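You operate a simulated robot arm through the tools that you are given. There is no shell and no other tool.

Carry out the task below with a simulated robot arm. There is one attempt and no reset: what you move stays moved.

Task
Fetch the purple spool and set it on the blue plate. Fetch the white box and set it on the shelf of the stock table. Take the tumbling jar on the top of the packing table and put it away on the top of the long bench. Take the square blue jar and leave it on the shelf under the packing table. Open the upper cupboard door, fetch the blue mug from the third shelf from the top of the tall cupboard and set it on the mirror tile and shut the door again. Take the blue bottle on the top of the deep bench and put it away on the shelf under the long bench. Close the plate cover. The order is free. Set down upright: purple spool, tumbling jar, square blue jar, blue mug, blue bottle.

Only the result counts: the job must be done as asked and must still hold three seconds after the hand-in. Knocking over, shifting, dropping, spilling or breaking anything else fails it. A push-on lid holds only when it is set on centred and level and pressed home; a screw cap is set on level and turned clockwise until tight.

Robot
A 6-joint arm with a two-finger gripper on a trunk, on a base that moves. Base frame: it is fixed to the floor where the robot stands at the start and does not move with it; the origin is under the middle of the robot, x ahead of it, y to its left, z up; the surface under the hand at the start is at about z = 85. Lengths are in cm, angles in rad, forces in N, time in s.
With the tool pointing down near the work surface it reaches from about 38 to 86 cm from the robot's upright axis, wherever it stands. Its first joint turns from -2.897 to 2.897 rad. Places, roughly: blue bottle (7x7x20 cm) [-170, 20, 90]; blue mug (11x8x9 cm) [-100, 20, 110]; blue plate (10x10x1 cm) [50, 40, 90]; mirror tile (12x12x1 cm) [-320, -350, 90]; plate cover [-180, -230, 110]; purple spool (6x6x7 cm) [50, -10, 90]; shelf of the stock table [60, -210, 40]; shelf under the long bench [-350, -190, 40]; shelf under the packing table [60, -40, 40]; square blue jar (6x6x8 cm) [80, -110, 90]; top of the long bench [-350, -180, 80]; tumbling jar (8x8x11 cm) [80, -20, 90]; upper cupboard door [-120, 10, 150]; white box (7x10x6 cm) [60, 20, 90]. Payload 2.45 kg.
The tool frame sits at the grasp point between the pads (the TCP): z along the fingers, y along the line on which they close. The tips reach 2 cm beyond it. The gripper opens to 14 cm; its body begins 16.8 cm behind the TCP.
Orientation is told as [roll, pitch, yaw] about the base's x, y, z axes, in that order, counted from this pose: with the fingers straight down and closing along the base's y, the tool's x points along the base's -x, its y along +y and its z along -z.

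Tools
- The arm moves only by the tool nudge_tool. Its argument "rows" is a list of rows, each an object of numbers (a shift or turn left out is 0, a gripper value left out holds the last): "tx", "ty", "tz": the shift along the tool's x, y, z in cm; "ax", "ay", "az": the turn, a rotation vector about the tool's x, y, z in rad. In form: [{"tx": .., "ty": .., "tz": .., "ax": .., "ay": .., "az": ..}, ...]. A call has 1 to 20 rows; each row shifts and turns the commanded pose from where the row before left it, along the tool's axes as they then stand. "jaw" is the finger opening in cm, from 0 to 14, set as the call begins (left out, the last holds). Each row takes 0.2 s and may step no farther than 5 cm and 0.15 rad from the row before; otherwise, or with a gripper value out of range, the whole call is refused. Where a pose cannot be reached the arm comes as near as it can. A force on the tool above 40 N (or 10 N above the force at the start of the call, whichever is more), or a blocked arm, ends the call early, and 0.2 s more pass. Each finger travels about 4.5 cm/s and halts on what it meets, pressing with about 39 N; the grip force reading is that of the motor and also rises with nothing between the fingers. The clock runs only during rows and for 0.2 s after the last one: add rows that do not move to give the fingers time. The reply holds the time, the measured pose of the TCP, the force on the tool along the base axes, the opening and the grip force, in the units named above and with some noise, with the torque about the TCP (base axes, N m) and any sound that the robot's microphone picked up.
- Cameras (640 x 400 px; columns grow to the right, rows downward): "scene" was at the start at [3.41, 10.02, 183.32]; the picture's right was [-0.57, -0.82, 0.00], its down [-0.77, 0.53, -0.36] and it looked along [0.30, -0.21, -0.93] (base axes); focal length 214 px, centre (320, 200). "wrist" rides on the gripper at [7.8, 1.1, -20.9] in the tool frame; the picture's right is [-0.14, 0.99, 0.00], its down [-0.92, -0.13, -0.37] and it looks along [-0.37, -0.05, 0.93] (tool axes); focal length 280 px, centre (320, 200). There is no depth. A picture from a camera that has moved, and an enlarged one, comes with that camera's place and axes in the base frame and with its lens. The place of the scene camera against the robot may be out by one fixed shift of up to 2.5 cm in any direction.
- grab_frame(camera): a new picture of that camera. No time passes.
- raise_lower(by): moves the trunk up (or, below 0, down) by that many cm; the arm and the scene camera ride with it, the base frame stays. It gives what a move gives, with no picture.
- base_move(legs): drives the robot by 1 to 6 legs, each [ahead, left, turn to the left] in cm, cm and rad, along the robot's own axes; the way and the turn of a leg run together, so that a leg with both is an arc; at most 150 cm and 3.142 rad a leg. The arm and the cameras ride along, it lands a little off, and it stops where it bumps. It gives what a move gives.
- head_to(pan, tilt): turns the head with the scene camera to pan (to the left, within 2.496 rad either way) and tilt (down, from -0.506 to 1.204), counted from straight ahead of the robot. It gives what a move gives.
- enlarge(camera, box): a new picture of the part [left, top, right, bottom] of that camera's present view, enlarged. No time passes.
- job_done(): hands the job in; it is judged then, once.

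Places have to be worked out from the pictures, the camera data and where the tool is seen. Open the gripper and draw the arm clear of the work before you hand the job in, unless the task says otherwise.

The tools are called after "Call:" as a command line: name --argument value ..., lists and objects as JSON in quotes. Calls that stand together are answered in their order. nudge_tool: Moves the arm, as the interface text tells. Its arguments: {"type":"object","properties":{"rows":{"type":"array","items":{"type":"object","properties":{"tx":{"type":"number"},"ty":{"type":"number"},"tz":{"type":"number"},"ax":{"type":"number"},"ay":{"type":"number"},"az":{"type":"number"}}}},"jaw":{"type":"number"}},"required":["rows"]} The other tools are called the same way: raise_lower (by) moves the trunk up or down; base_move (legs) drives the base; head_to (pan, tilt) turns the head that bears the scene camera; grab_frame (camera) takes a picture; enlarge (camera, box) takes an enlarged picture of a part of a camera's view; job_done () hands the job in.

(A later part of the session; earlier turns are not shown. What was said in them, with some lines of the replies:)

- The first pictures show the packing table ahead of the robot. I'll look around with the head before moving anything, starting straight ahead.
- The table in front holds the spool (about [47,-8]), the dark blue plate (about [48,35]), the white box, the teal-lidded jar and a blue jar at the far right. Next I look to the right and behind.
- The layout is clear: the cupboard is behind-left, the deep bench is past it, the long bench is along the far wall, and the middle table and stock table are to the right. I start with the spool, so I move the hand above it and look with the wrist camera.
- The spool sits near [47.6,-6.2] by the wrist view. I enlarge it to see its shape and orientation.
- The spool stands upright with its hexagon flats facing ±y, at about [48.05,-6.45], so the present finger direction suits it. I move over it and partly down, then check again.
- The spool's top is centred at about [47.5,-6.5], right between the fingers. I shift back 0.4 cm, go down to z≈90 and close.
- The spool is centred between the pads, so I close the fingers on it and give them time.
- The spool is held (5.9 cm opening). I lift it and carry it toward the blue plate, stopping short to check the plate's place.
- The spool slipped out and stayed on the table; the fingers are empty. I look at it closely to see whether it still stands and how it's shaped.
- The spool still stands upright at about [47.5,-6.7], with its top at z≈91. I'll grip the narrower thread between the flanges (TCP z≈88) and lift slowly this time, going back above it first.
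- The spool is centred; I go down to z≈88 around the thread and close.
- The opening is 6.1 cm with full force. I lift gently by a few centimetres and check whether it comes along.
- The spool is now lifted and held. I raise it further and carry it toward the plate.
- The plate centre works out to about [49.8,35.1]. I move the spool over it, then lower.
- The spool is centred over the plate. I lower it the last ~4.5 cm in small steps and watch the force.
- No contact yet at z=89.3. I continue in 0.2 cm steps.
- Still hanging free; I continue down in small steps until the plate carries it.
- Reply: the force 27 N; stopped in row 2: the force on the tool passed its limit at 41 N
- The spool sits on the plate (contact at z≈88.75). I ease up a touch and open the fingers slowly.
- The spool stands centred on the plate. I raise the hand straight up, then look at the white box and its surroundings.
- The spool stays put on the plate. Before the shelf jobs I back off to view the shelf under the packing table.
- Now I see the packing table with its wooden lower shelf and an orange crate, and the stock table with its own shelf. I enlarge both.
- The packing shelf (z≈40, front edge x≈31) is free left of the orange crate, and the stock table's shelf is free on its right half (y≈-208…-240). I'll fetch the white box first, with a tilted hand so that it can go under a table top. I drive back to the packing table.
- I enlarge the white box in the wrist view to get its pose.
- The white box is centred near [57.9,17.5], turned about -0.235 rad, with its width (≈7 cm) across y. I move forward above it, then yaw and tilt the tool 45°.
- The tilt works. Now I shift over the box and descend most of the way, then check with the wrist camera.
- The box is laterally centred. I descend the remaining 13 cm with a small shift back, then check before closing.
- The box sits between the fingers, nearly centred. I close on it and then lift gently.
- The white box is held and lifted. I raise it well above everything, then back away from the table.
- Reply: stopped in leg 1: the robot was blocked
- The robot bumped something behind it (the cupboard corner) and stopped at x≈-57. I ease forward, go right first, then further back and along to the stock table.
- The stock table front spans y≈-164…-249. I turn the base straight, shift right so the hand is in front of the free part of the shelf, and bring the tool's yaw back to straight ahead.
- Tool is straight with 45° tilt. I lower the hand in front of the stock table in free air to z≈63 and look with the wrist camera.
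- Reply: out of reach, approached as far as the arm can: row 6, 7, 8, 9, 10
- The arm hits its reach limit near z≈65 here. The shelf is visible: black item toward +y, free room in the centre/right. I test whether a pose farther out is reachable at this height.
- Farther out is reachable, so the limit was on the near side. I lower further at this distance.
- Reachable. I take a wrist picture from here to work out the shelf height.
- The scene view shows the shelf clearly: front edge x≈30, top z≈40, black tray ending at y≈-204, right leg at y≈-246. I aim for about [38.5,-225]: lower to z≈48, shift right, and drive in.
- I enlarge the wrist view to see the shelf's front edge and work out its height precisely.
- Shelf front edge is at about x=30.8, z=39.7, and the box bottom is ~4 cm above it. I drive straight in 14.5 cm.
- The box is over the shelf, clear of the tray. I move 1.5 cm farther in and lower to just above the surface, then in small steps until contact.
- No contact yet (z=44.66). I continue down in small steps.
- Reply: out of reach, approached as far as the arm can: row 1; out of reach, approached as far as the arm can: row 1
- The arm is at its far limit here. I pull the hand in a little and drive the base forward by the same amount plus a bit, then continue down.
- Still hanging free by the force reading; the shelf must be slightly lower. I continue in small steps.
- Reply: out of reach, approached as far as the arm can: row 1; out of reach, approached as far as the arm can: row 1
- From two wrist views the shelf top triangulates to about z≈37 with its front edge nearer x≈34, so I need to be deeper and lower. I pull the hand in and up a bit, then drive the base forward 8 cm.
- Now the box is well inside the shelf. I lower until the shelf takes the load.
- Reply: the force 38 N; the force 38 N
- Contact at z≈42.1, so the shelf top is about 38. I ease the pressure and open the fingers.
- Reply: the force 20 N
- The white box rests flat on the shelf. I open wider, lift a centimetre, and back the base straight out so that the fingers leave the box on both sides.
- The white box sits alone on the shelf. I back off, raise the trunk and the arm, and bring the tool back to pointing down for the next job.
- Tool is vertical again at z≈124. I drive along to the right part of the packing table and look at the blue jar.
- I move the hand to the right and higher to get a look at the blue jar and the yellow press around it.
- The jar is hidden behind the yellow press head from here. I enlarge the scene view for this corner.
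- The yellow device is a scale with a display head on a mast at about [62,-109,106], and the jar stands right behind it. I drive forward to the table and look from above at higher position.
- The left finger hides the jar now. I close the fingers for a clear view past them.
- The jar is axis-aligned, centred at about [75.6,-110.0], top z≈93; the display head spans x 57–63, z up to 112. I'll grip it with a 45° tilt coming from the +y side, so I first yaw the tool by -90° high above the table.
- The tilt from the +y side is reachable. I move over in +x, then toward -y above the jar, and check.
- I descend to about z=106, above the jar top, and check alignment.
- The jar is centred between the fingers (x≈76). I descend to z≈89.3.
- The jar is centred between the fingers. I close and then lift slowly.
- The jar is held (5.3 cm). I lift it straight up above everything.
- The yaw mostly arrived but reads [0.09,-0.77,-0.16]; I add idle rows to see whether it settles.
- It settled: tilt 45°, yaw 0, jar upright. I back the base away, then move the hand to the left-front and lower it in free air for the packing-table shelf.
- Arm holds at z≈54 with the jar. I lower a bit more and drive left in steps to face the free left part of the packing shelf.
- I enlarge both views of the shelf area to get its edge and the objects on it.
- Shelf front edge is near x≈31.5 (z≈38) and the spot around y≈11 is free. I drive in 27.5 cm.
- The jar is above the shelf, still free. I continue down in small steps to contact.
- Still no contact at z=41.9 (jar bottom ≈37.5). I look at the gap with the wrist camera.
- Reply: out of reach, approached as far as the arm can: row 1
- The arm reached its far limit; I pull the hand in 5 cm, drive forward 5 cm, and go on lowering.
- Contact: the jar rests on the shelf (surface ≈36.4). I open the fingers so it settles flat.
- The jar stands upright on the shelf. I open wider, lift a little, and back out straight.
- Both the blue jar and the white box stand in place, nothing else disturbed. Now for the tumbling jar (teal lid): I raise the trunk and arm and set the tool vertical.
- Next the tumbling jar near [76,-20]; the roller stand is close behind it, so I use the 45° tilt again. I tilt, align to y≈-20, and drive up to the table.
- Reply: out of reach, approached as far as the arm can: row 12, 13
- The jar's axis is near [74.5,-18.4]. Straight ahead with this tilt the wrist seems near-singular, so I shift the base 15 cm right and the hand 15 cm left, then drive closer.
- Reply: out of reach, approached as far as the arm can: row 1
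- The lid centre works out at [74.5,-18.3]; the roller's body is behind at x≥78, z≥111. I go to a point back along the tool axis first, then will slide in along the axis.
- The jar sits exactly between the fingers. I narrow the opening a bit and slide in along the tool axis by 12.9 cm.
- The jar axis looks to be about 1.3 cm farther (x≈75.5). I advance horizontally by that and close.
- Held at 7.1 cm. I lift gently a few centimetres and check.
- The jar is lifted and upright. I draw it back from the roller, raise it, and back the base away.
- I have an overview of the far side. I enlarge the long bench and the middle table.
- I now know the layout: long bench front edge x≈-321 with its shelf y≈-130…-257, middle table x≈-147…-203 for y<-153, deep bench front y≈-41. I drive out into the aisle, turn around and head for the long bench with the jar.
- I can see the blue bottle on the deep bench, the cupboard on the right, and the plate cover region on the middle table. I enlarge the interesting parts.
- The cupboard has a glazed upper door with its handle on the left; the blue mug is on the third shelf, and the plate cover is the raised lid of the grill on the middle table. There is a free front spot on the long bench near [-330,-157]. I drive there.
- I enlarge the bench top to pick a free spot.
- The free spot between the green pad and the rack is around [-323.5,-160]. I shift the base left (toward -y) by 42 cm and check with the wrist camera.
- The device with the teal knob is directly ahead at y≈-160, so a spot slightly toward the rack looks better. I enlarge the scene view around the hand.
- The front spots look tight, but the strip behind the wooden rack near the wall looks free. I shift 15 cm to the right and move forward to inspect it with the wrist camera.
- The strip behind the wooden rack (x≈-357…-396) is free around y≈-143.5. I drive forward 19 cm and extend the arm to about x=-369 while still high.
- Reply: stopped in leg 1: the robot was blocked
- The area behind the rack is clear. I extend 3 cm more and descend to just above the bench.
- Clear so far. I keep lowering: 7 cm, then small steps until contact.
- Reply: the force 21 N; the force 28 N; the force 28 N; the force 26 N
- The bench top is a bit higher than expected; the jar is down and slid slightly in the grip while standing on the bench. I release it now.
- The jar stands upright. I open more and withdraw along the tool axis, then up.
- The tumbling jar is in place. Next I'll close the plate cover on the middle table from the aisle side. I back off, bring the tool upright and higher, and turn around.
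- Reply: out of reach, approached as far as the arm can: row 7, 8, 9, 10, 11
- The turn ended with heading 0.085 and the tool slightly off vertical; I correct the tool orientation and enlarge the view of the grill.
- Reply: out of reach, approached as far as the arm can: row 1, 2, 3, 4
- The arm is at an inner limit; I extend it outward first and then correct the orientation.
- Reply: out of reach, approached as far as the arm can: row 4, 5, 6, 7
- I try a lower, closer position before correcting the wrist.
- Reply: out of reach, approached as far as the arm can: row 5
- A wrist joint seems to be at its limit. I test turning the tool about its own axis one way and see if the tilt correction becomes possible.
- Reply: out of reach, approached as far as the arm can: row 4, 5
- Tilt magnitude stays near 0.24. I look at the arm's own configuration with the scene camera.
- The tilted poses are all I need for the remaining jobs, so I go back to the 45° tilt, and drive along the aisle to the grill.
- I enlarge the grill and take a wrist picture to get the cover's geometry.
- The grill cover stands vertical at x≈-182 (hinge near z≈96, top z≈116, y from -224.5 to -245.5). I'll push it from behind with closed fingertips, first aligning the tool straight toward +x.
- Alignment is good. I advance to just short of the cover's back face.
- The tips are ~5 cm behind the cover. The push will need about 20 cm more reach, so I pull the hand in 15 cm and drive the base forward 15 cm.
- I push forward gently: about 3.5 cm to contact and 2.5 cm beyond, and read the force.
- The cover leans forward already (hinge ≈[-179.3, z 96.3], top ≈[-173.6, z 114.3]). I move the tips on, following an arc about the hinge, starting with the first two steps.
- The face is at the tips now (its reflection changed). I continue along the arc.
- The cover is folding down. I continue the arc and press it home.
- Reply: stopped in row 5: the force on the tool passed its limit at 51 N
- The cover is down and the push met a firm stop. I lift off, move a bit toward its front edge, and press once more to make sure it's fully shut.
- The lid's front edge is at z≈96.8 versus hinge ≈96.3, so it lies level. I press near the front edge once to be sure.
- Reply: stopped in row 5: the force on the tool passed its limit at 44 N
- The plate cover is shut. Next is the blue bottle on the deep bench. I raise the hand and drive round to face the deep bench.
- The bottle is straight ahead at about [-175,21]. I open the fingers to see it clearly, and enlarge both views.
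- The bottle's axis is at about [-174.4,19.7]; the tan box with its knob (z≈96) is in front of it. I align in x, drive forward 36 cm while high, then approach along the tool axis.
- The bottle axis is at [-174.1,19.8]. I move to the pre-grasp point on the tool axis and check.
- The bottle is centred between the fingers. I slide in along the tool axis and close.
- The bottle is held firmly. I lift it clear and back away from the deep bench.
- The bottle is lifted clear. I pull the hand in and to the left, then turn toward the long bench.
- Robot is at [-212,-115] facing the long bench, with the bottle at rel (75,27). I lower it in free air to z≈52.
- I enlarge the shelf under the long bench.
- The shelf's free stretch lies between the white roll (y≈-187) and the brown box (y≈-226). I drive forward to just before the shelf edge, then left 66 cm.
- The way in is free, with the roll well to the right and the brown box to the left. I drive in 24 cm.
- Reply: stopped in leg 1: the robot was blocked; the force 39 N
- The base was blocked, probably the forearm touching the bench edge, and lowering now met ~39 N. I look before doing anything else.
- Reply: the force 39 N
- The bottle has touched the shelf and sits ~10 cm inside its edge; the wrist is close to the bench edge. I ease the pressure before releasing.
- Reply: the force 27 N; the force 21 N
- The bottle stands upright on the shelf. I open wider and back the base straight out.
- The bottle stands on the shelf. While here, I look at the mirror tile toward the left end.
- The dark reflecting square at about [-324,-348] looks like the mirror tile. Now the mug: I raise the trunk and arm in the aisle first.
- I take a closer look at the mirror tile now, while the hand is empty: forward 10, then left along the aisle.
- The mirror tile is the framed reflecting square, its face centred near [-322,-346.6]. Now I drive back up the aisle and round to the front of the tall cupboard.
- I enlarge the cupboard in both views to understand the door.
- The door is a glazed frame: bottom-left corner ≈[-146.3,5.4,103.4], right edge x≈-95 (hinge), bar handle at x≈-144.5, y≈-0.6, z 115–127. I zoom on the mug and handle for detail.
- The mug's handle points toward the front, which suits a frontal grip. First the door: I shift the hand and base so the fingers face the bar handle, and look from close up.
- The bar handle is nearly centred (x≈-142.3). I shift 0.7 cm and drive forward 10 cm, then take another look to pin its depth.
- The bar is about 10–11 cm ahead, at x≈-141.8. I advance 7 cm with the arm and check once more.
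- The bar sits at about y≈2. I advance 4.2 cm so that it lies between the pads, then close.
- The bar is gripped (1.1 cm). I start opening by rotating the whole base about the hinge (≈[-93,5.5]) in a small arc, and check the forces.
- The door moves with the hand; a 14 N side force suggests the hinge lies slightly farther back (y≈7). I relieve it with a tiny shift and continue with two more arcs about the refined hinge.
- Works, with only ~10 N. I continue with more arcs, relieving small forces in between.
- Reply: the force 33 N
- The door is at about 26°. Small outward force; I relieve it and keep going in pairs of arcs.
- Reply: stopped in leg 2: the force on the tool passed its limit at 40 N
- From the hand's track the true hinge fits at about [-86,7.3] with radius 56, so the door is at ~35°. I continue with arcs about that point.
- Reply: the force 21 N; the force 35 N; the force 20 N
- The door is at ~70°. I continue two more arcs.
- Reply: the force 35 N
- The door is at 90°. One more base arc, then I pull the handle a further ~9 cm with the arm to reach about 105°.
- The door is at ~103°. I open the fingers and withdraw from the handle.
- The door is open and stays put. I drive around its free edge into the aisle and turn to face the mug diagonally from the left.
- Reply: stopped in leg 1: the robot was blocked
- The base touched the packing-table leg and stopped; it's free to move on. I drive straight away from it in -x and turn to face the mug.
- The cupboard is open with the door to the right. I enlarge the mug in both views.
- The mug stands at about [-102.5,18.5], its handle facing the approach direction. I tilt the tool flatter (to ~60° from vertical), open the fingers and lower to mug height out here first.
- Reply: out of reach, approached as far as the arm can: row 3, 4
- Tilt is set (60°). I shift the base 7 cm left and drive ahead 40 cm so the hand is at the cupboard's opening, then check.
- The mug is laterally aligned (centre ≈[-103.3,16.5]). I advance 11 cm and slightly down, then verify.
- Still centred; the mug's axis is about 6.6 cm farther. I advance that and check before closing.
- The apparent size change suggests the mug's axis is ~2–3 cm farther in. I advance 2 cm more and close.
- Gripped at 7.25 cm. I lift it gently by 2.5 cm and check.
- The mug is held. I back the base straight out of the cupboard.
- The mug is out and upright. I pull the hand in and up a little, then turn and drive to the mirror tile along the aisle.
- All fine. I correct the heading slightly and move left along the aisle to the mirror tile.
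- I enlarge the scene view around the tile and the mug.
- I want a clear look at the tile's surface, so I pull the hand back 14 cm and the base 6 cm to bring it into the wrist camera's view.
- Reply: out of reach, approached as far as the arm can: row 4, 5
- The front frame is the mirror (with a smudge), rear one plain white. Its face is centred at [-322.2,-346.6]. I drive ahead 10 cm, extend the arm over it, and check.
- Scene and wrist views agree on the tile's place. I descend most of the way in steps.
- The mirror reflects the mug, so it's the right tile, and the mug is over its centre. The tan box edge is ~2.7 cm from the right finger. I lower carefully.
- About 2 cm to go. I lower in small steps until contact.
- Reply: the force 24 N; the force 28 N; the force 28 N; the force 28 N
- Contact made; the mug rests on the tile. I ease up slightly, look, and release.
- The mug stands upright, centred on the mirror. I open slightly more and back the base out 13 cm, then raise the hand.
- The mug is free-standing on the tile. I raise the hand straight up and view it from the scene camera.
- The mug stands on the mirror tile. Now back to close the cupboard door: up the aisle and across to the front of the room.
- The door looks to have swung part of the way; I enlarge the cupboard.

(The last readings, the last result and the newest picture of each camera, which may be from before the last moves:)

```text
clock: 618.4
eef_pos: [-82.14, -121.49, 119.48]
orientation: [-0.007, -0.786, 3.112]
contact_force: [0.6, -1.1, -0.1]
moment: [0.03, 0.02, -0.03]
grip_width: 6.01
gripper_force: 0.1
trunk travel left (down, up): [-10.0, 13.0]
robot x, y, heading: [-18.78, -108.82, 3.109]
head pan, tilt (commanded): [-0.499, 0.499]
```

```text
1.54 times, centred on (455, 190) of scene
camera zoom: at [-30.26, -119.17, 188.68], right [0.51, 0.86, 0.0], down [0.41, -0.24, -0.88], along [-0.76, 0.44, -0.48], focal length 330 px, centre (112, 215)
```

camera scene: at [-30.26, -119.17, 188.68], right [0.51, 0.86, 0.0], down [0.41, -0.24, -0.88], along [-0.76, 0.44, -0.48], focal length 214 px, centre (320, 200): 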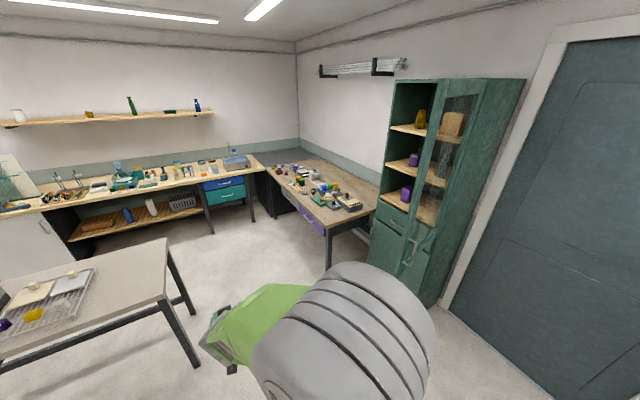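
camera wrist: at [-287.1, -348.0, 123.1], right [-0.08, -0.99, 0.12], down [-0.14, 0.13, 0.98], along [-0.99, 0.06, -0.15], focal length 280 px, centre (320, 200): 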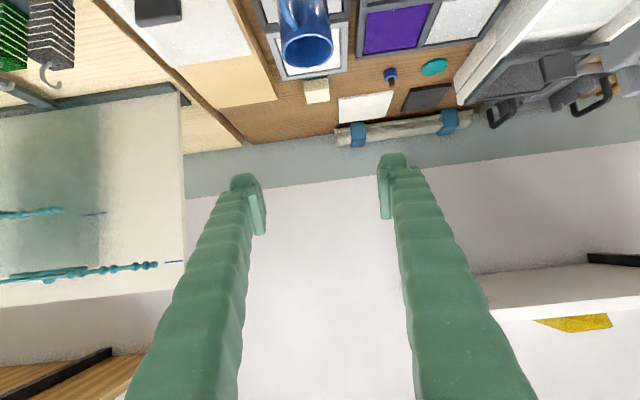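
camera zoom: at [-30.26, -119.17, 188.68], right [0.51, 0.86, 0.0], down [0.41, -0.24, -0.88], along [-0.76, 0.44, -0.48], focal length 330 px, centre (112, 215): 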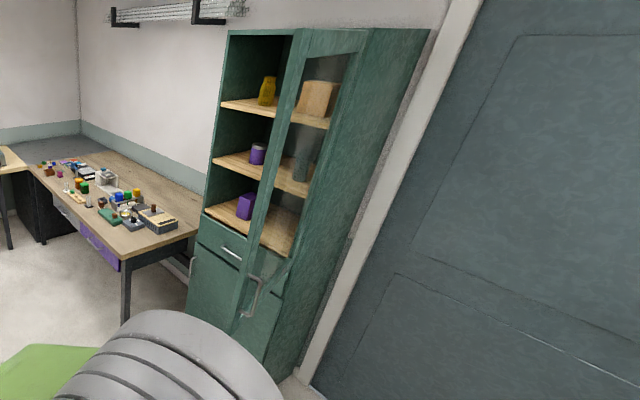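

The door is still open as left. I drive around to its outer side in small legs, keeping the hand clear to the right of the door.

Call:
base_move --legs '[[-5.7, -34.1, 0], [0, 0, 0.23], [-9.8, 2, 0], [-10.6, -52.9, 0]]'

Call:
grab_frame --camera "wrist"

Call:
head_to --pan 0.0 --tilt 0.6

Call:
grab_frame --camera "scene"

```text
clock: 628.2
eef_pos: [-61.2, -46.94, 119.45]
orientation: [-0.005, -0.787, -2.954]
contact_force: [-0.1, 0.5, 0.3]
moment: [0.01, 0.0, 0.0]
grip_width: 6.02
gripper_force: 0.1
trunk travel left (down, up): [-10.0, 13.0]
robot x, y, heading: [-1.93, -21.41, -2.959]
head pan, tilt (commanded): [-0.499, 0.499]
```

```text
taken
camera wrist: at [-40.93, -44.51, 128.6], right [0.09, -0.99, 0.09], down [-0.4, 0.05, 0.91], along [-0.91, -0.12, -0.4], focal length 280 px, centre (320, 200)
```

wrist: 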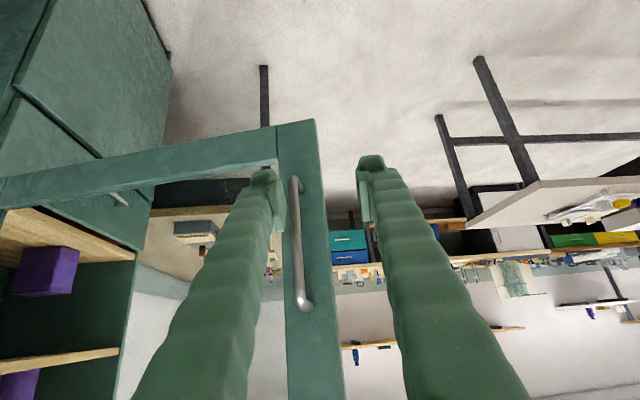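

```text
clock: 629.2
eef_pos: [-60.99, -47.03, 119.48]
orientation: [-0.004, -0.787, -2.955]
contact_force: [0.7, -0.5, 0.1]
moment: [0.03, -0.03, -0.01]
grip_width: 6.0
gripper_force: 0.0
trunk travel left (down, up): [-10.0, 13.0]
robot x, y, heading: [-1.86, -21.28, -2.955]
head pan, tilt (commanded): [0.0, 0.6]
```

```text
taken
camera scene: at [-11.11, -37.66, 187.78], right [-0.18, 0.98, 0.0], down [0.56, 0.1, -0.83], along [-0.81, -0.15, -0.56], focal length 214 px, centre (320, 200)
```

scene: 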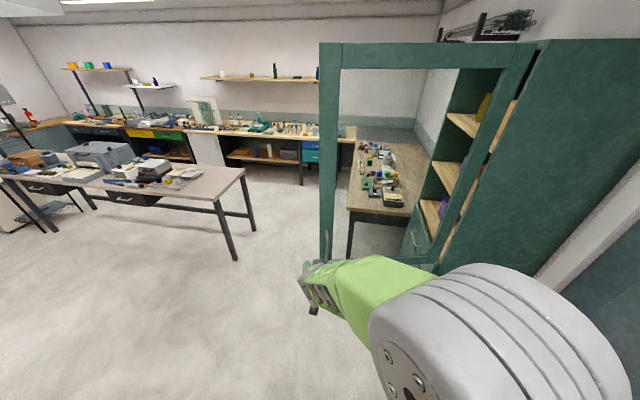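

The bar handle is ~7 cm ahead and slightly left in view. I shift, raise 1.5 cm and advance 3 cm, then check.

Call:
nudge_tool --rows '[{"ty": -1.2, "tx": -0.55, "tz": -0.5}, {"ty": -0.6, "tx": -0.5, "tz": -0.5}, {"tx": -1.06, "tz": 1.06}, {"tx": -1.06, "tz": 1.06}, {}]'

Call:
grab_frame --camera "wrist"

```text
clock: 630.4
eef_pos: [-64.53, -45.8, 120.96]
orientation: [-0.006, -0.787, -2.955]
contact_force: [0.2, -0.2, -0.6]
moment: [-0.01, -0.01, -0.02]
grip_width: 5.99
gripper_force: 0.0
trunk travel left (down, up): [-10.0, 13.0]
robot x, y, heading: [-1.69, -21.13, -2.957]
head pan, tilt (commanded): [0.0, 0.6]
```

```text
taken
camera wrist: at [-44.27, -43.23, 130.16], right [0.09, -0.99, 0.09], down [-0.4, 0.05, 0.91], along [-0.91, -0.12, -0.4], focal length 280 px, centre (320, 200)
```

wrist: 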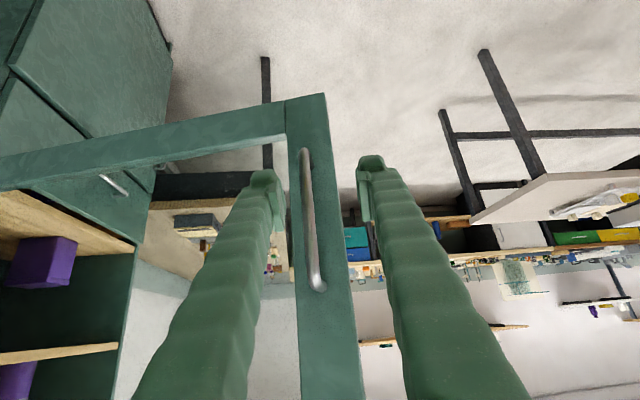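

Nearly there: 1 cm sideways and 4.2 cm forward, then close on the bar.

Call:
nudge_tool --rows '[{"ty": -0.9}, {"tx": -1, "tz": 1}, {"tx": -1, "tz": 1}, {"tx": -1, "tz": 1}, {}]'

Call:
grab_frame --camera "wrist"

Call:
nudge_tool --rows '[{}, {}, {}, {}, {}]' --jaw 0

```text
clock: 631.6
eef_pos: [-68.75, -45.65, 121.01]
orientation: [-0.005, -0.786, -2.954]
contact_force: [0.3, -0.5, 0.3]
moment: [-0.01, 0.01, -0.02]
grip_width: 6.0
gripper_force: 0.0
trunk travel left (down, up): [-10.0, 13.0]
robot x, y, heading: [-1.67, -21.58, -2.958]
head pan, tilt (commanded): [0.0, 0.6]
```

```text
taken
camera wrist: at [-48.61, -43.14, 130.09], right [0.08, -0.99, 0.09], down [-0.4, 0.05, 0.91], along [-0.91, -0.12, -0.4], focal length 280 px, centre (320, 200)
```

wrist: 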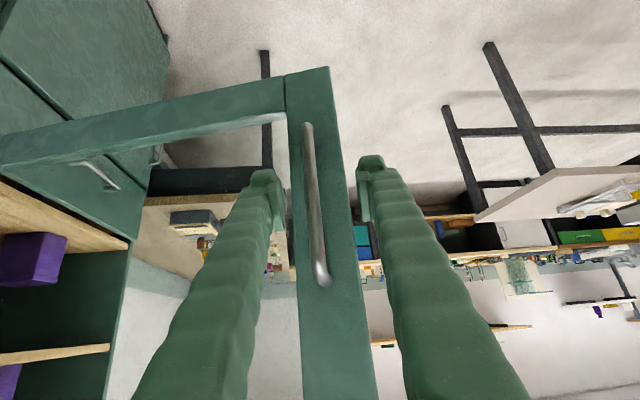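

```text
clock: 632.8
eef_pos: [-69.08, -44.91, 120.95]
orientation: [-0.005, -0.787, -2.958]
contact_force: [-9.1, 29.5, -3.8]
moment: [0.16, -0.15, -0.23]
grip_width: 1.07
gripper_force: 37.6
trunk travel left (down, up): [-10.0, 13.0]
robot x, y, heading: [-1.63, -21.3, -2.954]
head pan, tilt (commanded): [0.0, 0.6]
```

Gripped. I relieve the sideways force and start closing with arcs about the hinge in the reverse sense.

Call:
nudge_tool --rows '[{"ty": -0.3}, {}]'

Call:
base_move --legs '[[5.25, 9.31, -0.12]]'

Call:
nudge_tool --rows '[{}]'

```text
clock: 633.4
eef_pos: [-69.06, -44.94, 120.87]
orientation: [-0.005, -0.787, -2.956]
contact_force: [-8.3, 25.5, -6.9]
moment: [0.17, -0.02, -0.2]
grip_width: 1.08
gripper_force: 37.6
trunk travel left (down, up): [-10.0, 13.0]
robot x, y, heading: [-2.07, -21.78, -2.957]
head pan, tilt (commanded): [0.0, 0.6]
```

```text
clock: 634.8
eef_pos: [-75.39, -46.85, 121.03]
orientation: [-0.003, -0.787, -3.076]
contact_force: [-4.0, 17.5, -9.6]
moment: [0.12, 0.09, -0.16]
grip_width: 1.1
gripper_force: 38.2
trunk travel left (down, up): [-10.0, 13.0]
robot x, y, heading: [-5.7, -30.81, -3.071]
head pan, tilt (commanded): [0.0, 0.6]
```

```text
clock: 635.2
eef_pos: [-75.3, -46.87, 120.97]
orientation: [-0.006, -0.787, -3.075]
contact_force: [-2.2, 6.5, -2.7]
moment: [0.0, -0.3, -0.05]
grip_width: 1.07
gripper_force: 38.4
trunk travel left (down, up): [-10.0, 13.0]
robot x, y, heading: [-6.0, -31.19, -3.077]
head pan, tilt (commanded): [0.0, 0.6]
```

Call:
base_move --legs '[[5.25, 9.35, -0.12], [5.25, 9.35, -0.12]]'

Call:
nudge_tool --rows '[{}]'

Call:
base_move --legs '[[5.25, 9.35, -0.12], [5.25, 9.35, -0.12]]'

Call:
nudge_tool --rows '[{}]'

```text
clock: 637.8
eef_pos: [-88.74, -48.06, 121.02]
orientation: [-0.007, -0.788, 2.971]
contact_force: [-1.6, -14.8, -4.2]
moment: [-0.1, 0.02, 0.09]
grip_width: 1.07
gripper_force: 38.0
trunk travel left (down, up): [-10.0, 13.0]
robot x, y, heading: [-17.46, -48.84, 2.964]
head pan, tilt (commanded): [0.0, 0.6]
```

```text
clock: 638.2
eef_pos: [-88.65, -48.13, 120.94]
orientation: [-0.003, -0.788, 2.97]
contact_force: [-0.6, -6.5, -1.5]
moment: [-0.04, -0.05, 0.04]
grip_width: 1.08
gripper_force: 38.0
trunk travel left (down, up): [-10.0, 13.0]
robot x, y, heading: [-17.48, -48.93, 2.966]
head pan, tilt (commanded): [0.0, 0.6]
```

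```text
clock: 640.8
eef_pos: [-101.71, -46.15, 120.91]
orientation: [-0.005, -0.786, 2.733]
contact_force: [-6.7, -24.0, -2.0]
moment: [-0.08, 0.08, 0.2]
grip_width: 1.06
gripper_force: 37.9
trunk travel left (down, up): [-10.0, 13.0]
robot x, y, heading: [-32.74, -63.39, 2.724]
head pan, tilt (commanded): [0.0, 0.6]
```

```text
clock: 641.2
eef_pos: [-101.81, -46.1, 120.96]
orientation: [-0.002, -0.785, 2.732]
contact_force: [-3.4, -10.1, -0.5]
moment: [0.04, 0.17, 0.07]
grip_width: 1.09
gripper_force: 38.0
trunk travel left (down, up): [-10.0, 13.0]
robot x, y, heading: [-32.53, -63.71, 2.722]
head pan, tilt (commanded): [0.0, 0.6]
```

Call:
base_move --legs '[[5.18, 9.33, -0.12], [5.18, 9.33, -0.12]]'

Call:
nudge_tool --rows '[{}]'

Call:
base_move --legs '[[5.18, 9.33, -0.12], [5.18, 9.33, -0.12]]'

Call:
nudge_tool --rows '[{}]'

```text
clock: 643.7
eef_pos: [-114.14, -41.04, 120.99]
orientation: [-0.003, -0.786, 2.493]
contact_force: [-13.9, -23.3, 0.2]
moment: [-0.03, 0.14, 0.21]
grip_width: 1.09
gripper_force: 37.9
trunk travel left (down, up): [-10.0, 13.0]
robot x, y, heading: [-51.25, -74.36, 2.482]
head pan, tilt (commanded): [0.0, 0.6]
```

```text
clock: 644.1
eef_pos: [-113.98, -41.09, 120.98]
orientation: [0.005, -0.785, 2.493]
contact_force: [-6.2, -10.2, -1.2]
moment: [0.15, 0.28, 0.05]
grip_width: 1.07
gripper_force: 37.7
trunk travel left (down, up): [-10.0, 13.0]
robot x, y, heading: [-50.91, -74.28, 2.485]
head pan, tilt (commanded): [0.0, 0.6]
```

```text
clock: 646.7
eef_pos: [-124.72, -33.2, 121.0]
orientation: [0.002, -0.786, 2.253]
contact_force: [-17.2, -16.6, 0.5]
moment: [-0.04, 0.15, 0.17]
grip_width: 1.06
gripper_force: 38.4
trunk travel left (down, up): [-10.0, 13.0]
robot x, y, heading: [-71.43, -80.49, 2.25]
head pan, tilt (commanded): [0.0, 0.6]
```

```text
clock: 647.1
eef_pos: [-124.77, -33.07, 120.97]
orientation: [0.004, -0.786, 2.254]
contact_force: [-7.4, -6.2, -0.4]
moment: [0.16, 0.22, 0.07]
grip_width: 1.07
gripper_force: 38.4
trunk travel left (down, up): [-10.0, 13.0]
robot x, y, heading: [-71.29, -80.67, 2.253]
head pan, tilt (commanded): [0.0, 0.6]
```

Call:
base_move --legs '[[5.28, 9.3, -0.12], [5.28, 9.3, -0.12]]'

Call:
nudge_tool --rows '[{}]'

Call:
base_move --legs '[[5.28, 9.3, -0.12], [5.28, 9.3, -0.12]]'

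Call:
nudge_tool --rows '[{}]'

Call:
grab_frame --camera "wrist"

```text
clock: 649.7
eef_pos: [-133.42, -22.71, 121.02]
orientation: [0.004, -0.785, 2.016]
contact_force: [-6.1, -4.0, -1.2]
moment: [0.06, 0.06, 0.03]
grip_width: 1.07
gripper_force: 37.8
trunk travel left (down, up): [-10.0, 13.0]
robot x, y, heading: [-92.69, -81.31, 2.012]
head pan, tilt (commanded): [0.0, 0.6]
```

```text
clock: 650.1
eef_pos: [-133.41, -22.8, 120.95]
orientation: [0.005, -0.784, 2.015]
contact_force: [-2.9, -1.8, -0.9]
moment: [0.01, 0.02, 0.02]
grip_width: 1.09
gripper_force: 37.8
trunk travel left (down, up): [-10.0, 13.0]
robot x, y, heading: [-92.44, -81.02, 2.009]
head pan, tilt (commanded): [0.0, 0.6]
```

```text
clock: 652.6
eef_pos: [-139.32, -10.42, 120.96]
orientation: [0.005, -0.786, 1.773]
contact_force: [-21.8, -7.1, -0.1]
moment: [0.12, 0.12, 0.12]
grip_width: 1.09
gripper_force: 37.9
trunk travel left (down, up): [-10.0, 13.0]
robot x, y, heading: [-113.67, -76.72, 1.77]
head pan, tilt (commanded): [0.0, 0.6]
```

```text
clock: 653.0
eef_pos: [-139.2, -10.39, 120.84]
orientation: [0.009, -0.785, 1.772]
contact_force: [-9.3, -2.5, -0.2]
moment: [0.2, 0.07, 0.03]
grip_width: 1.08
gripper_force: 37.8
trunk travel left (down, up): [-10.0, 13.0]
robot x, y, heading: [-113.57, -76.66, 1.765]
head pan, tilt (commanded): [0.0, 0.6]
```

```text
taken
camera wrist: at [-136.07, -30.57, 130.15], right [-0.99, -0.11, 0.1], down [0.05, 0.41, 0.91], along [-0.14, 0.91, -0.4], focal length 280 px, centre (320, 200)
```

wrist: 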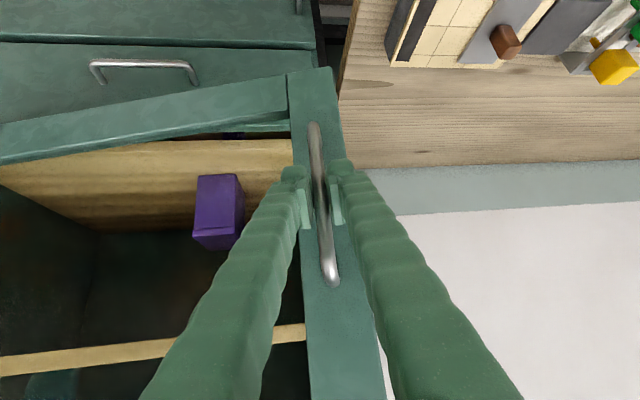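

About 12° left. One more arc and then I push it home gently with the arm.

Call:
base_move --legs '[[5.2, 9.3, -0.12]]'

Call:
nudge_tool --rows '[{}]'

Call:
nudge_tool --rows '[{"tx": -0.7, "tz": 0.7}, {"tx": -0.7, "tz": 0.7}, {"tx": -0.5, "tz": 0.5}, {}]'

```text
clock: 654.5
eef_pos: [-141.0, -3.81, 120.97]
orientation: [0.008, -0.787, 1.653]
contact_force: [-24.6, -3.5, -0.1]
moment: [0.1, 0.13, 0.18]
grip_width: 1.09
gripper_force: 37.7
trunk travel left (down, up): [-10.0, 13.0]
robot x, y, heading: [-123.38, -73.33, 1.645]
head pan, tilt (commanded): [0.0, 0.6]
```

```text
clock: 654.9
eef_pos: [-140.97, -3.94, 120.96]
orientation: [0.01, -0.786, 1.653]
contact_force: [-10.5, -1.0, -0.7]
moment: [0.24, 0.02, 0.02]
grip_width: 1.04
gripper_force: 37.8
trunk travel left (down, up): [-10.0, 13.0]
robot x, y, heading: [-123.09, -72.95, 1.645]
head pan, tilt (commanded): [0.0, 0.6]
```

```text
clock: 655.9
eef_pos: [-141.34, -1.09, 121.0]
orientation: [0.01, -0.785, 1.655]
contact_force: [-22.2, -3.2, -1.3]
moment: [0.02, 0.12, 0.19]
grip_width: 1.06
gripper_force: 37.6
trunk travel left (down, up): [-10.0, 13.0]
robot x, y, heading: [-123.46, -72.7, 1.644]
head pan, tilt (commanded): [0.0, 0.6]
```

Call:
nudge_tool --rows '[{"ty": 0.22}, {"tx": -0.5, "tz": 0.5}, {"tx": -0.5, "tz": 0.5}, {"tx": -0.4, "tz": 0.4}, {}]'

Call:
nudge_tool --rows '[{"tx": -0.25, "tz": 0.25}, {"tx": -0.25, "tz": 0.25}, {}]'

```text
clock: 657.1
eef_pos: [-141.57, 0.88, 121.07]
orientation: [0.009, -0.786, 1.653]
contact_force: [-17.4, -1.3, 5.1]
moment: [0.01, 0.1, 0.13]
grip_width: 1.06
gripper_force: 37.8
trunk travel left (down, up): [-10.0, 13.0]
robot x, y, heading: [-123.46, -72.86, 1.644]
head pan, tilt (commanded): [0.0, 0.6]
```

```text
clock: 657.9
eef_pos: [-141.61, 1.42, 120.91]
orientation: [0.008, -0.786, 1.653]
contact_force: [-17.6, 0.0, 4.7]
moment: [0.1, 0.11, 0.15]
grip_width: 1.06
gripper_force: 38.5
trunk travel left (down, up): [-10.0, 13.0]
robot x, y, heading: [-123.47, -72.95, 1.646]
head pan, tilt (commanded): [0.0, 0.6]
```

No stop felt yet; I keep pushing in small steps until the door meets its frame.

Call:
nudge_tool --rows '[{"tx": -0.25, "tz": 0.25}, {"tx": -0.25, "tz": 0.25}, {}]'

Call:
nudge_tool --rows '[{"tx": -0.25, "tz": 0.25}, {"tx": -0.25, "tz": 0.25}, {}]'

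Call:
grab_frame --camera "wrist"

```text
clock: 658.7
eef_pos: [-141.74, 2.12, 120.98]
orientation: [0.01, -0.786, 1.652]
contact_force: [-14.9, -8.8, 2.6]
moment: [-0.11, 0.05, 0.12]
grip_width: 1.07
gripper_force: 37.7
trunk travel left (down, up): [-10.0, 13.0]
robot x, y, heading: [-123.43, -72.57, 1.652]
head pan, tilt (commanded): [0.0, 0.6]
```

```text
clock: 659.5
eef_pos: [-141.75, 2.5, 120.97]
orientation: [0.009, -0.784, 1.653]
contact_force: [-12.7, -32.7, -4.4]
moment: [-0.39, 0.12, 0.06]
grip_width: 1.08
gripper_force: 37.8
trunk travel left (down, up): [-10.0, 13.0]
robot x, y, heading: [-123.64, -73.07, 1.646]
head pan, tilt (commanded): [0.0, 0.6]
```

```text
taken
camera wrist: at [-140.96, -17.94, 130.16], right [-0.99, 0.01, 0.1], down [0.1, 0.4, 0.91], along [-0.03, 0.92, -0.4], focal length 280 px, centre (320, 200)
```

wrist: 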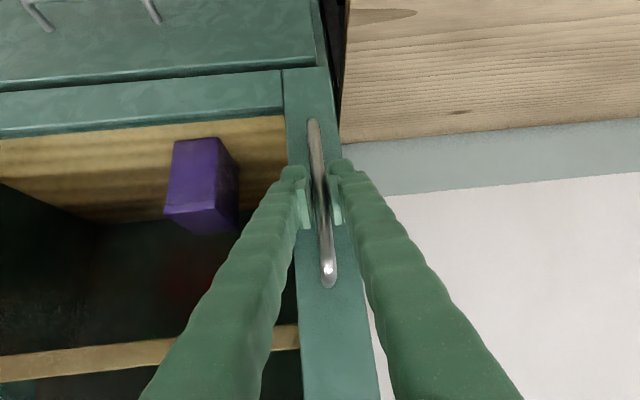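

The reaction rises to 33 N: the door is against its frame. I release the bar and withdraw straight back.

Call:
nudge_tool --rows '[{}, {}, {}]' --jaw 6

Call:
base_move --legs '[[-20, 0, 0]]'

Call:
grab_frame --camera "wrist"

Call:
grab_frame --camera "scene"

```text
clock: 660.3
eef_pos: [-141.51, 2.91, 121.11]
orientation: [0.011, -0.786, 1.651]
contact_force: [-0.5, -0.5, 0.0]
moment: [0.01, -0.02, 0.02]
grip_width: 6.0
gripper_force: 0.1
trunk travel left (down, up): [-10.0, 13.0]
robot x, y, heading: [-123.53, -73.35, 1.649]
head pan, tilt (commanded): [0.0, 0.6]
```

```text
clock: 661.9
eef_pos: [-140.13, -17.22, 120.93]
orientation: [0.012, -0.788, 1.649]
contact_force: [-1.1, -0.3, 0.2]
moment: [0.06, -0.04, 0.01]
grip_width: 5.98
gripper_force: 0.2
trunk travel left (down, up): [-10.0, 13.0]
robot x, y, heading: [-122.12, -92.63, 1.646]
head pan, tilt (commanded): [0.0, 0.6]
```

```text
taken
camera wrist: at [-139.33, -37.56, 130.24], right [-0.99, 0.01, 0.1], down [0.1, 0.4, 0.91], along [-0.03, 0.92, -0.4], focal length 280 px, centre (320, 200)
```

wrist: 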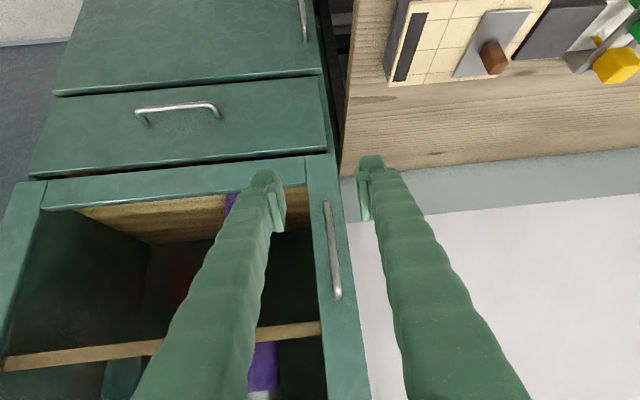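

```text
taken
camera scene: at [-138.74, -85.08, 187.79], right [1.0, 0.07, 0.0], down [0.04, -0.56, -0.83], along [-0.06, 0.82, -0.56], focal length 214 px, centre (320, 200)
```

scene: 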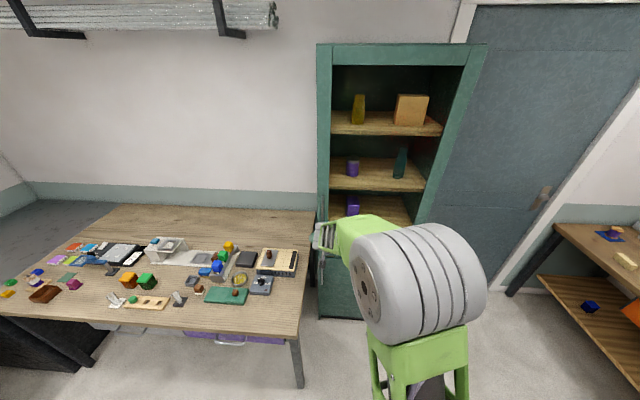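

I check whether the door is truly flush by enlarging its edge.

Call:
enlarge --camera "wrist" --box '[0, 120, 400, 400]'

Call:
enlarge --camera "scene" --box '[300, 30, 500, 330]'

```text
1.43 times, centred on (200, 260) of wrist
camera zoom: at [-139.33, -37.56, 130.24], right [-0.99, 0.01, 0.1], down [0.1, 0.4, 0.91], along [-0.03, 0.92, -0.4], focal length 401 px, centre (491, 114)
```

zoom: 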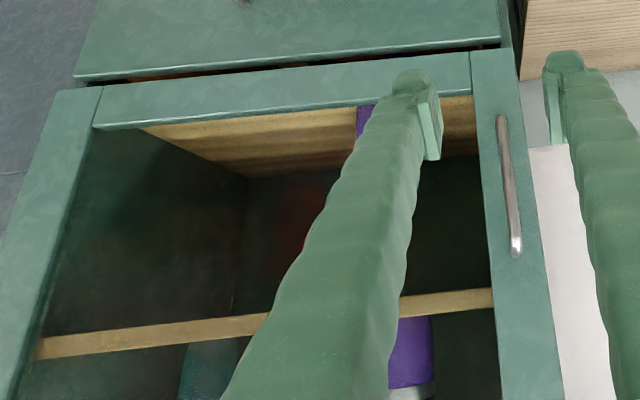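

```text
1.33 times, centred on (400, 180) of scene
camera zoom: at [-138.74, -85.08, 187.79], right [1.0, 0.07, 0.0], down [0.04, -0.56, -0.83], along [-0.06, 0.82, -0.56], focal length 286 px, centre (213, 227)
```

zoom: 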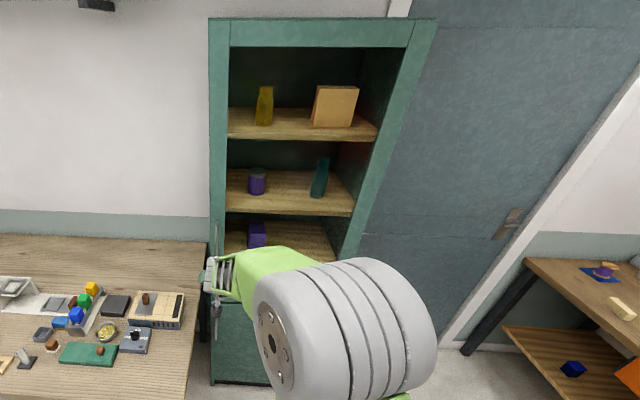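

The door is flush as at the start and everything inside is untouched. I back off a bit and turn to inspect the other placements before handing in.

Call:
base_move --legs '[[-14, 0, 0], [0, 0, -2.0]]'

Call:
head_to --pan 0.0 --tilt 0.4

Call:
grab_frame --camera "scene"

Call:
head_to --pan 0.9 --tilt 0.5

Call:
grab_frame --camera "scene"

Call:
head_to --pan -1.6 --tilt 0.45

Call:
grab_frame --camera "scene"

```text
clock: 668.0
eef_pos: [-43.94, -120.48, 121.08]
orientation: [0.01, -0.787, -0.333]
contact_force: [0.8, 0.7, -0.5]
moment: [0.0, 0.02, 0.02]
grip_width: 6.03
gripper_force: 0.1
trunk travel left (down, up): [-10.0, 13.0]
robot x, y, heading: [-120.31, -106.8, -0.337]
head pan, tilt (commanded): [0.0, 0.6]
```

```text
clock: 668.7
eef_pos: [-43.99, -120.56, 121.0]
orientation: [0.011, -0.785, -0.333]
contact_force: [-0.9, 1.1, -0.2]
moment: [0.02, 0.02, -0.03]
grip_width: 6.0
gripper_force: 0.0
trunk travel left (down, up): [-10.0, 13.0]
robot x, y, heading: [-120.66, -107.0, -0.338]
head pan, tilt (commanded): [0.0, 0.4]
```

```text
taken
camera scene: at [-108.68, -97.92, 189.6], right [-0.33, -0.94, 0.0], down [-0.37, 0.13, -0.92], along [0.87, -0.3, -0.39], focal length 214 px, centre (320, 200)
```

scene: 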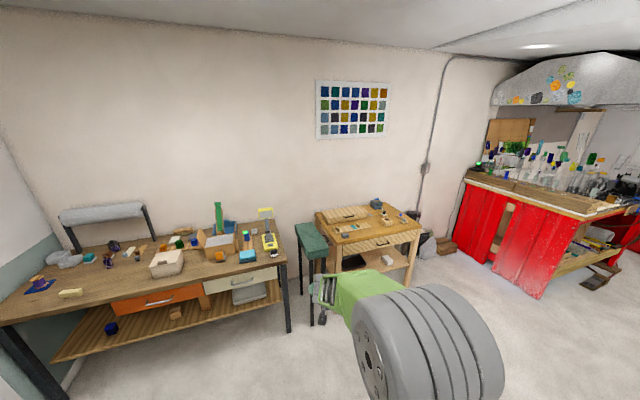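

```text
clock: 669.9
eef_pos: [-44.07, -120.67, 121.01]
orientation: [0.01, -0.786, -0.331]
contact_force: [0.0, 0.0, 0.1]
moment: [0.02, 0.0, 0.02]
grip_width: 6.02
gripper_force: 0.0
trunk travel left (down, up): [-10.0, 13.0]
robot x, y, heading: [-120.88, -106.87, -0.334]
head pan, tilt (commanded): [0.901, 0.499]
```

```text
taken
camera scene: at [-109.73, -90.0, 188.69], right [0.53, -0.85, 0.0], down [-0.4, -0.26, -0.88], along [0.74, 0.47, -0.48], focal length 214 px, centre (320, 200)
```

scene: 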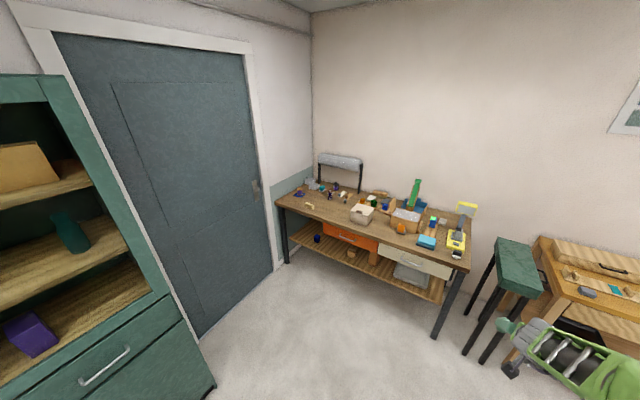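

```text
clock: 672.2
eef_pos: [-44.01, -120.56, 120.94]
orientation: [0.011, -0.785, -0.332]
contact_force: [-0.1, 0.8, -0.4]
moment: [-0.02, -0.02, -0.02]
grip_width: 6.0
gripper_force: 0.0
trunk travel left (down, up): [-10.0, 13.0]
robot x, y, heading: [-121.09, -107.05, -0.336]
head pan, tilt (commanded): [-1.6, 0.45]
```

```text
taken
camera scene: at [-120.72, -103.44, 189.13], right [-0.93, 0.36, 0.0], down [0.16, 0.41, -0.9], along [-0.32, -0.84, -0.44], focal length 214 px, centre (320, 200)
```

scene: 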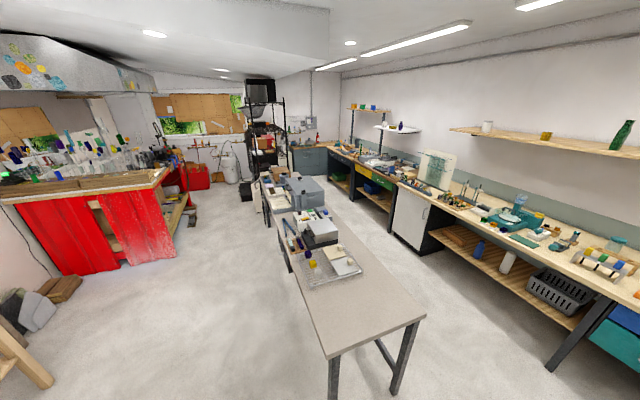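

I enlarge these views to confirm each placed item: spool on plate, blue jar and white box on their shelves, grill cover, bottle, jar and mug.

Call:
enlarge --camera "scene" --box '[260, 190, 400, 300]'

Call:
enlarge --camera "scene" --box '[420, 170, 640, 320]'

Call:
enlarge --camera "scene" --box '[340, 110, 460, 200]'

Call:
head_to --pan 0.2 --tilt 0.4

Call:
enlarge --camera "scene" --box '[40, 180, 360, 380]'

Call:
enlarge --camera "scene" --box '[360, 180, 560, 320]'

```text
3.64 times, centred on (330, 245) of scene
camera zoom: at [-120.72, -103.44, 189.13], right [-0.93, 0.36, 0.0], down [0.16, 0.41, -0.9], along [-0.32, -0.84, -0.44], focal length 780 px, centre (284, 36)
```

zoom: 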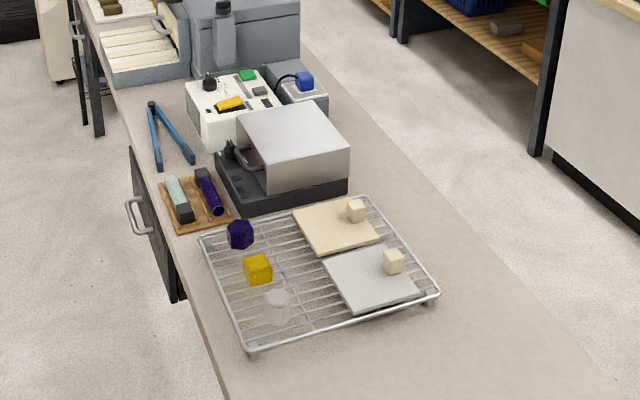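

```text
2.67 times, centred on (530, 245) of scene
camera zoom: at [-120.72, -103.44, 189.13], right [-0.93, 0.36, 0.0], down [0.16, 0.41, -0.9], along [-0.32, -0.84, -0.44], focal length 572 px, centre (-240, 80)
```

zoom: 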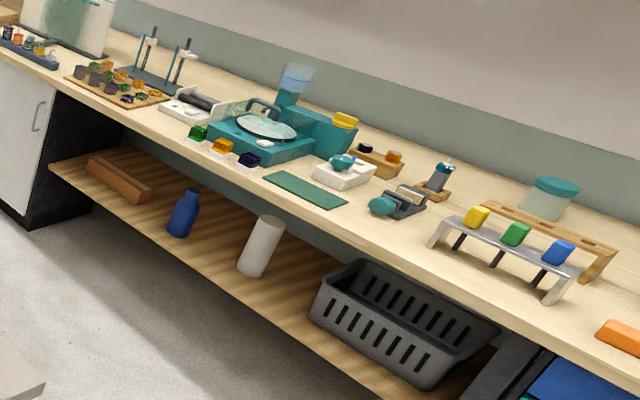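

```text
4.44 times, centred on (400, 155) of scene
camera zoom: at [-120.72, -103.44, 189.13], right [-0.93, 0.36, 0.0], down [0.16, 0.41, -0.9], along [-0.32, -0.84, -0.44], focal length 953 px, centre (-36, 400)
```

zoom: 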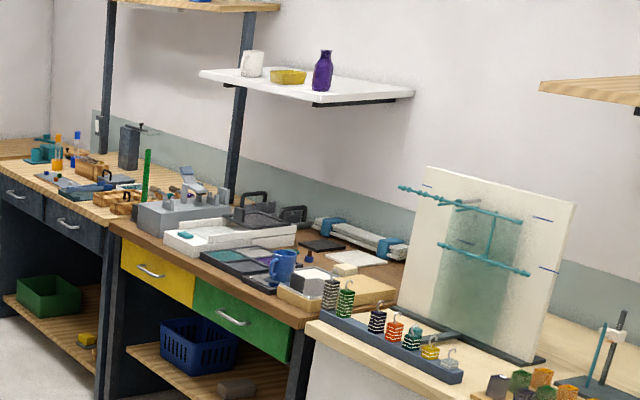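

```text
clock: 674.0
eef_pos: [-44.04, -120.66, 120.91]
orientation: [0.01, -0.786, -0.332]
contact_force: [0.2, -0.2, -0.7]
moment: [-0.03, 0.0, 0.02]
grip_width: 6.02
gripper_force: 0.0
trunk travel left (down, up): [-10.0, 13.0]
robot x, y, heading: [-120.96, -106.99, -0.333]
head pan, tilt (commanded): [0.201, 0.4]
```

```text
2.00 times, centred on (200, 280) of scene
camera zoom: at [-108.25, -96.12, 189.6], right [-0.14, -0.99, 0.0], down [-0.39, 0.05, -0.92], along [0.91, -0.13, -0.39], focal length 429 px, centre (560, 40)
```

zoom: 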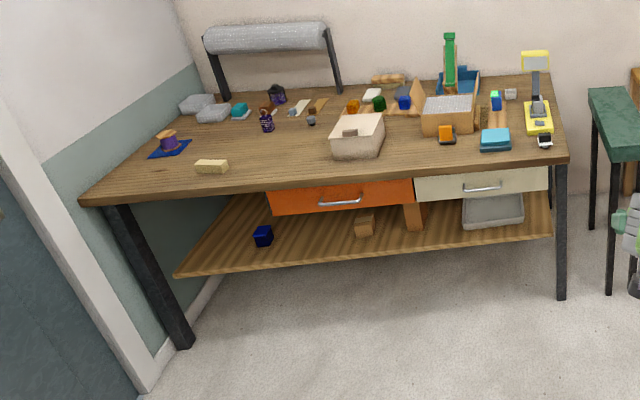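

```text
2.86 times, centred on (460, 250) of scene
camera zoom: at [-108.25, -96.12, 189.6], right [-0.14, -0.99, 0.0], down [-0.39, 0.05, -0.92], along [0.91, -0.13, -0.39], focal length 613 px, centre (-80, 57)
```

zoom: 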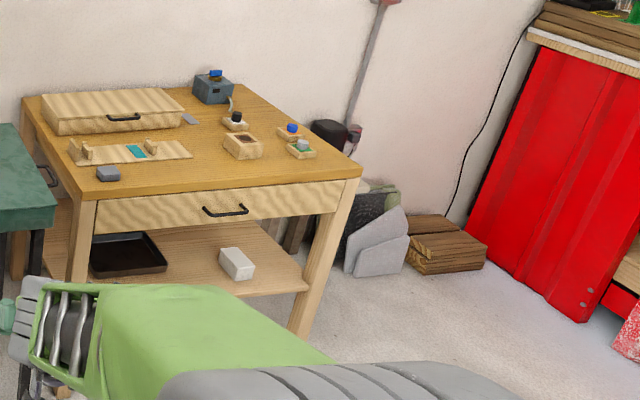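

Everything is in place: the spool on its plate, the blue jar and white box on their shelves, the cover shut, the tumbling jar on the bench, the bottle on its shelf, the mug on the mirror, and the door closed. I open the gripper fully in free air and hand in.

Call:
nudge_tool --rows '[{}, {}, {}, {}, {}]' --jaw 14

Call:
job_done

```text
clock: 675.2
eef_pos: [-44.06, -120.64, 120.99]
orientation: [0.009, -0.784, -0.331]
contact_force: [-0.3, 0.7, 0.0]
moment: [0.02, 0.01, -0.03]
grip_width: 14.02
gripper_force: 0.0
trunk travel left (down, up): [-10.0, 13.0]
robot x, y, heading: [-121.17, -106.67, -0.333]
head pan, tilt (commanded): [0.201, 0.4]
```

```text
The job is handed in.
```

All seven parts of the task are done and the job is handed in; it hasn't reported a result yet. The last camera check before handing in showed:

- **Purple spool:** upright on the blue plate. It slipped out on the first lift but stayed standing, and the second grip worked.
- **White box:** resting flat on the shelf of the stock table.
- **Tumbling jar:** upright on top of the long bench, behind the wooden rack.
- **Square blue jar:** upright on the shelf under the packing table, left of the drawers.
- **Blue mug:** upright on the mirror tile. The upper cupboard door was opened for it and pushed shut against its frame. The mug slid a little in the fingers as it touched down.
- **Blue bottle:** upright on the shelf under the long bench, between the white roll and the brown box.
- **Plate cover:** closed and pressed down on the middle table.

**Bumps:** the base was stopped four times, most likely by the cupboard corner, the long bench (twice) and a packing-table leg. I saw nothing knocked over or out of place afterwards, but a small shift from one of these bumps is the likeliest reason for the job to fail.

The gripper was left open and the arm clear of the work.
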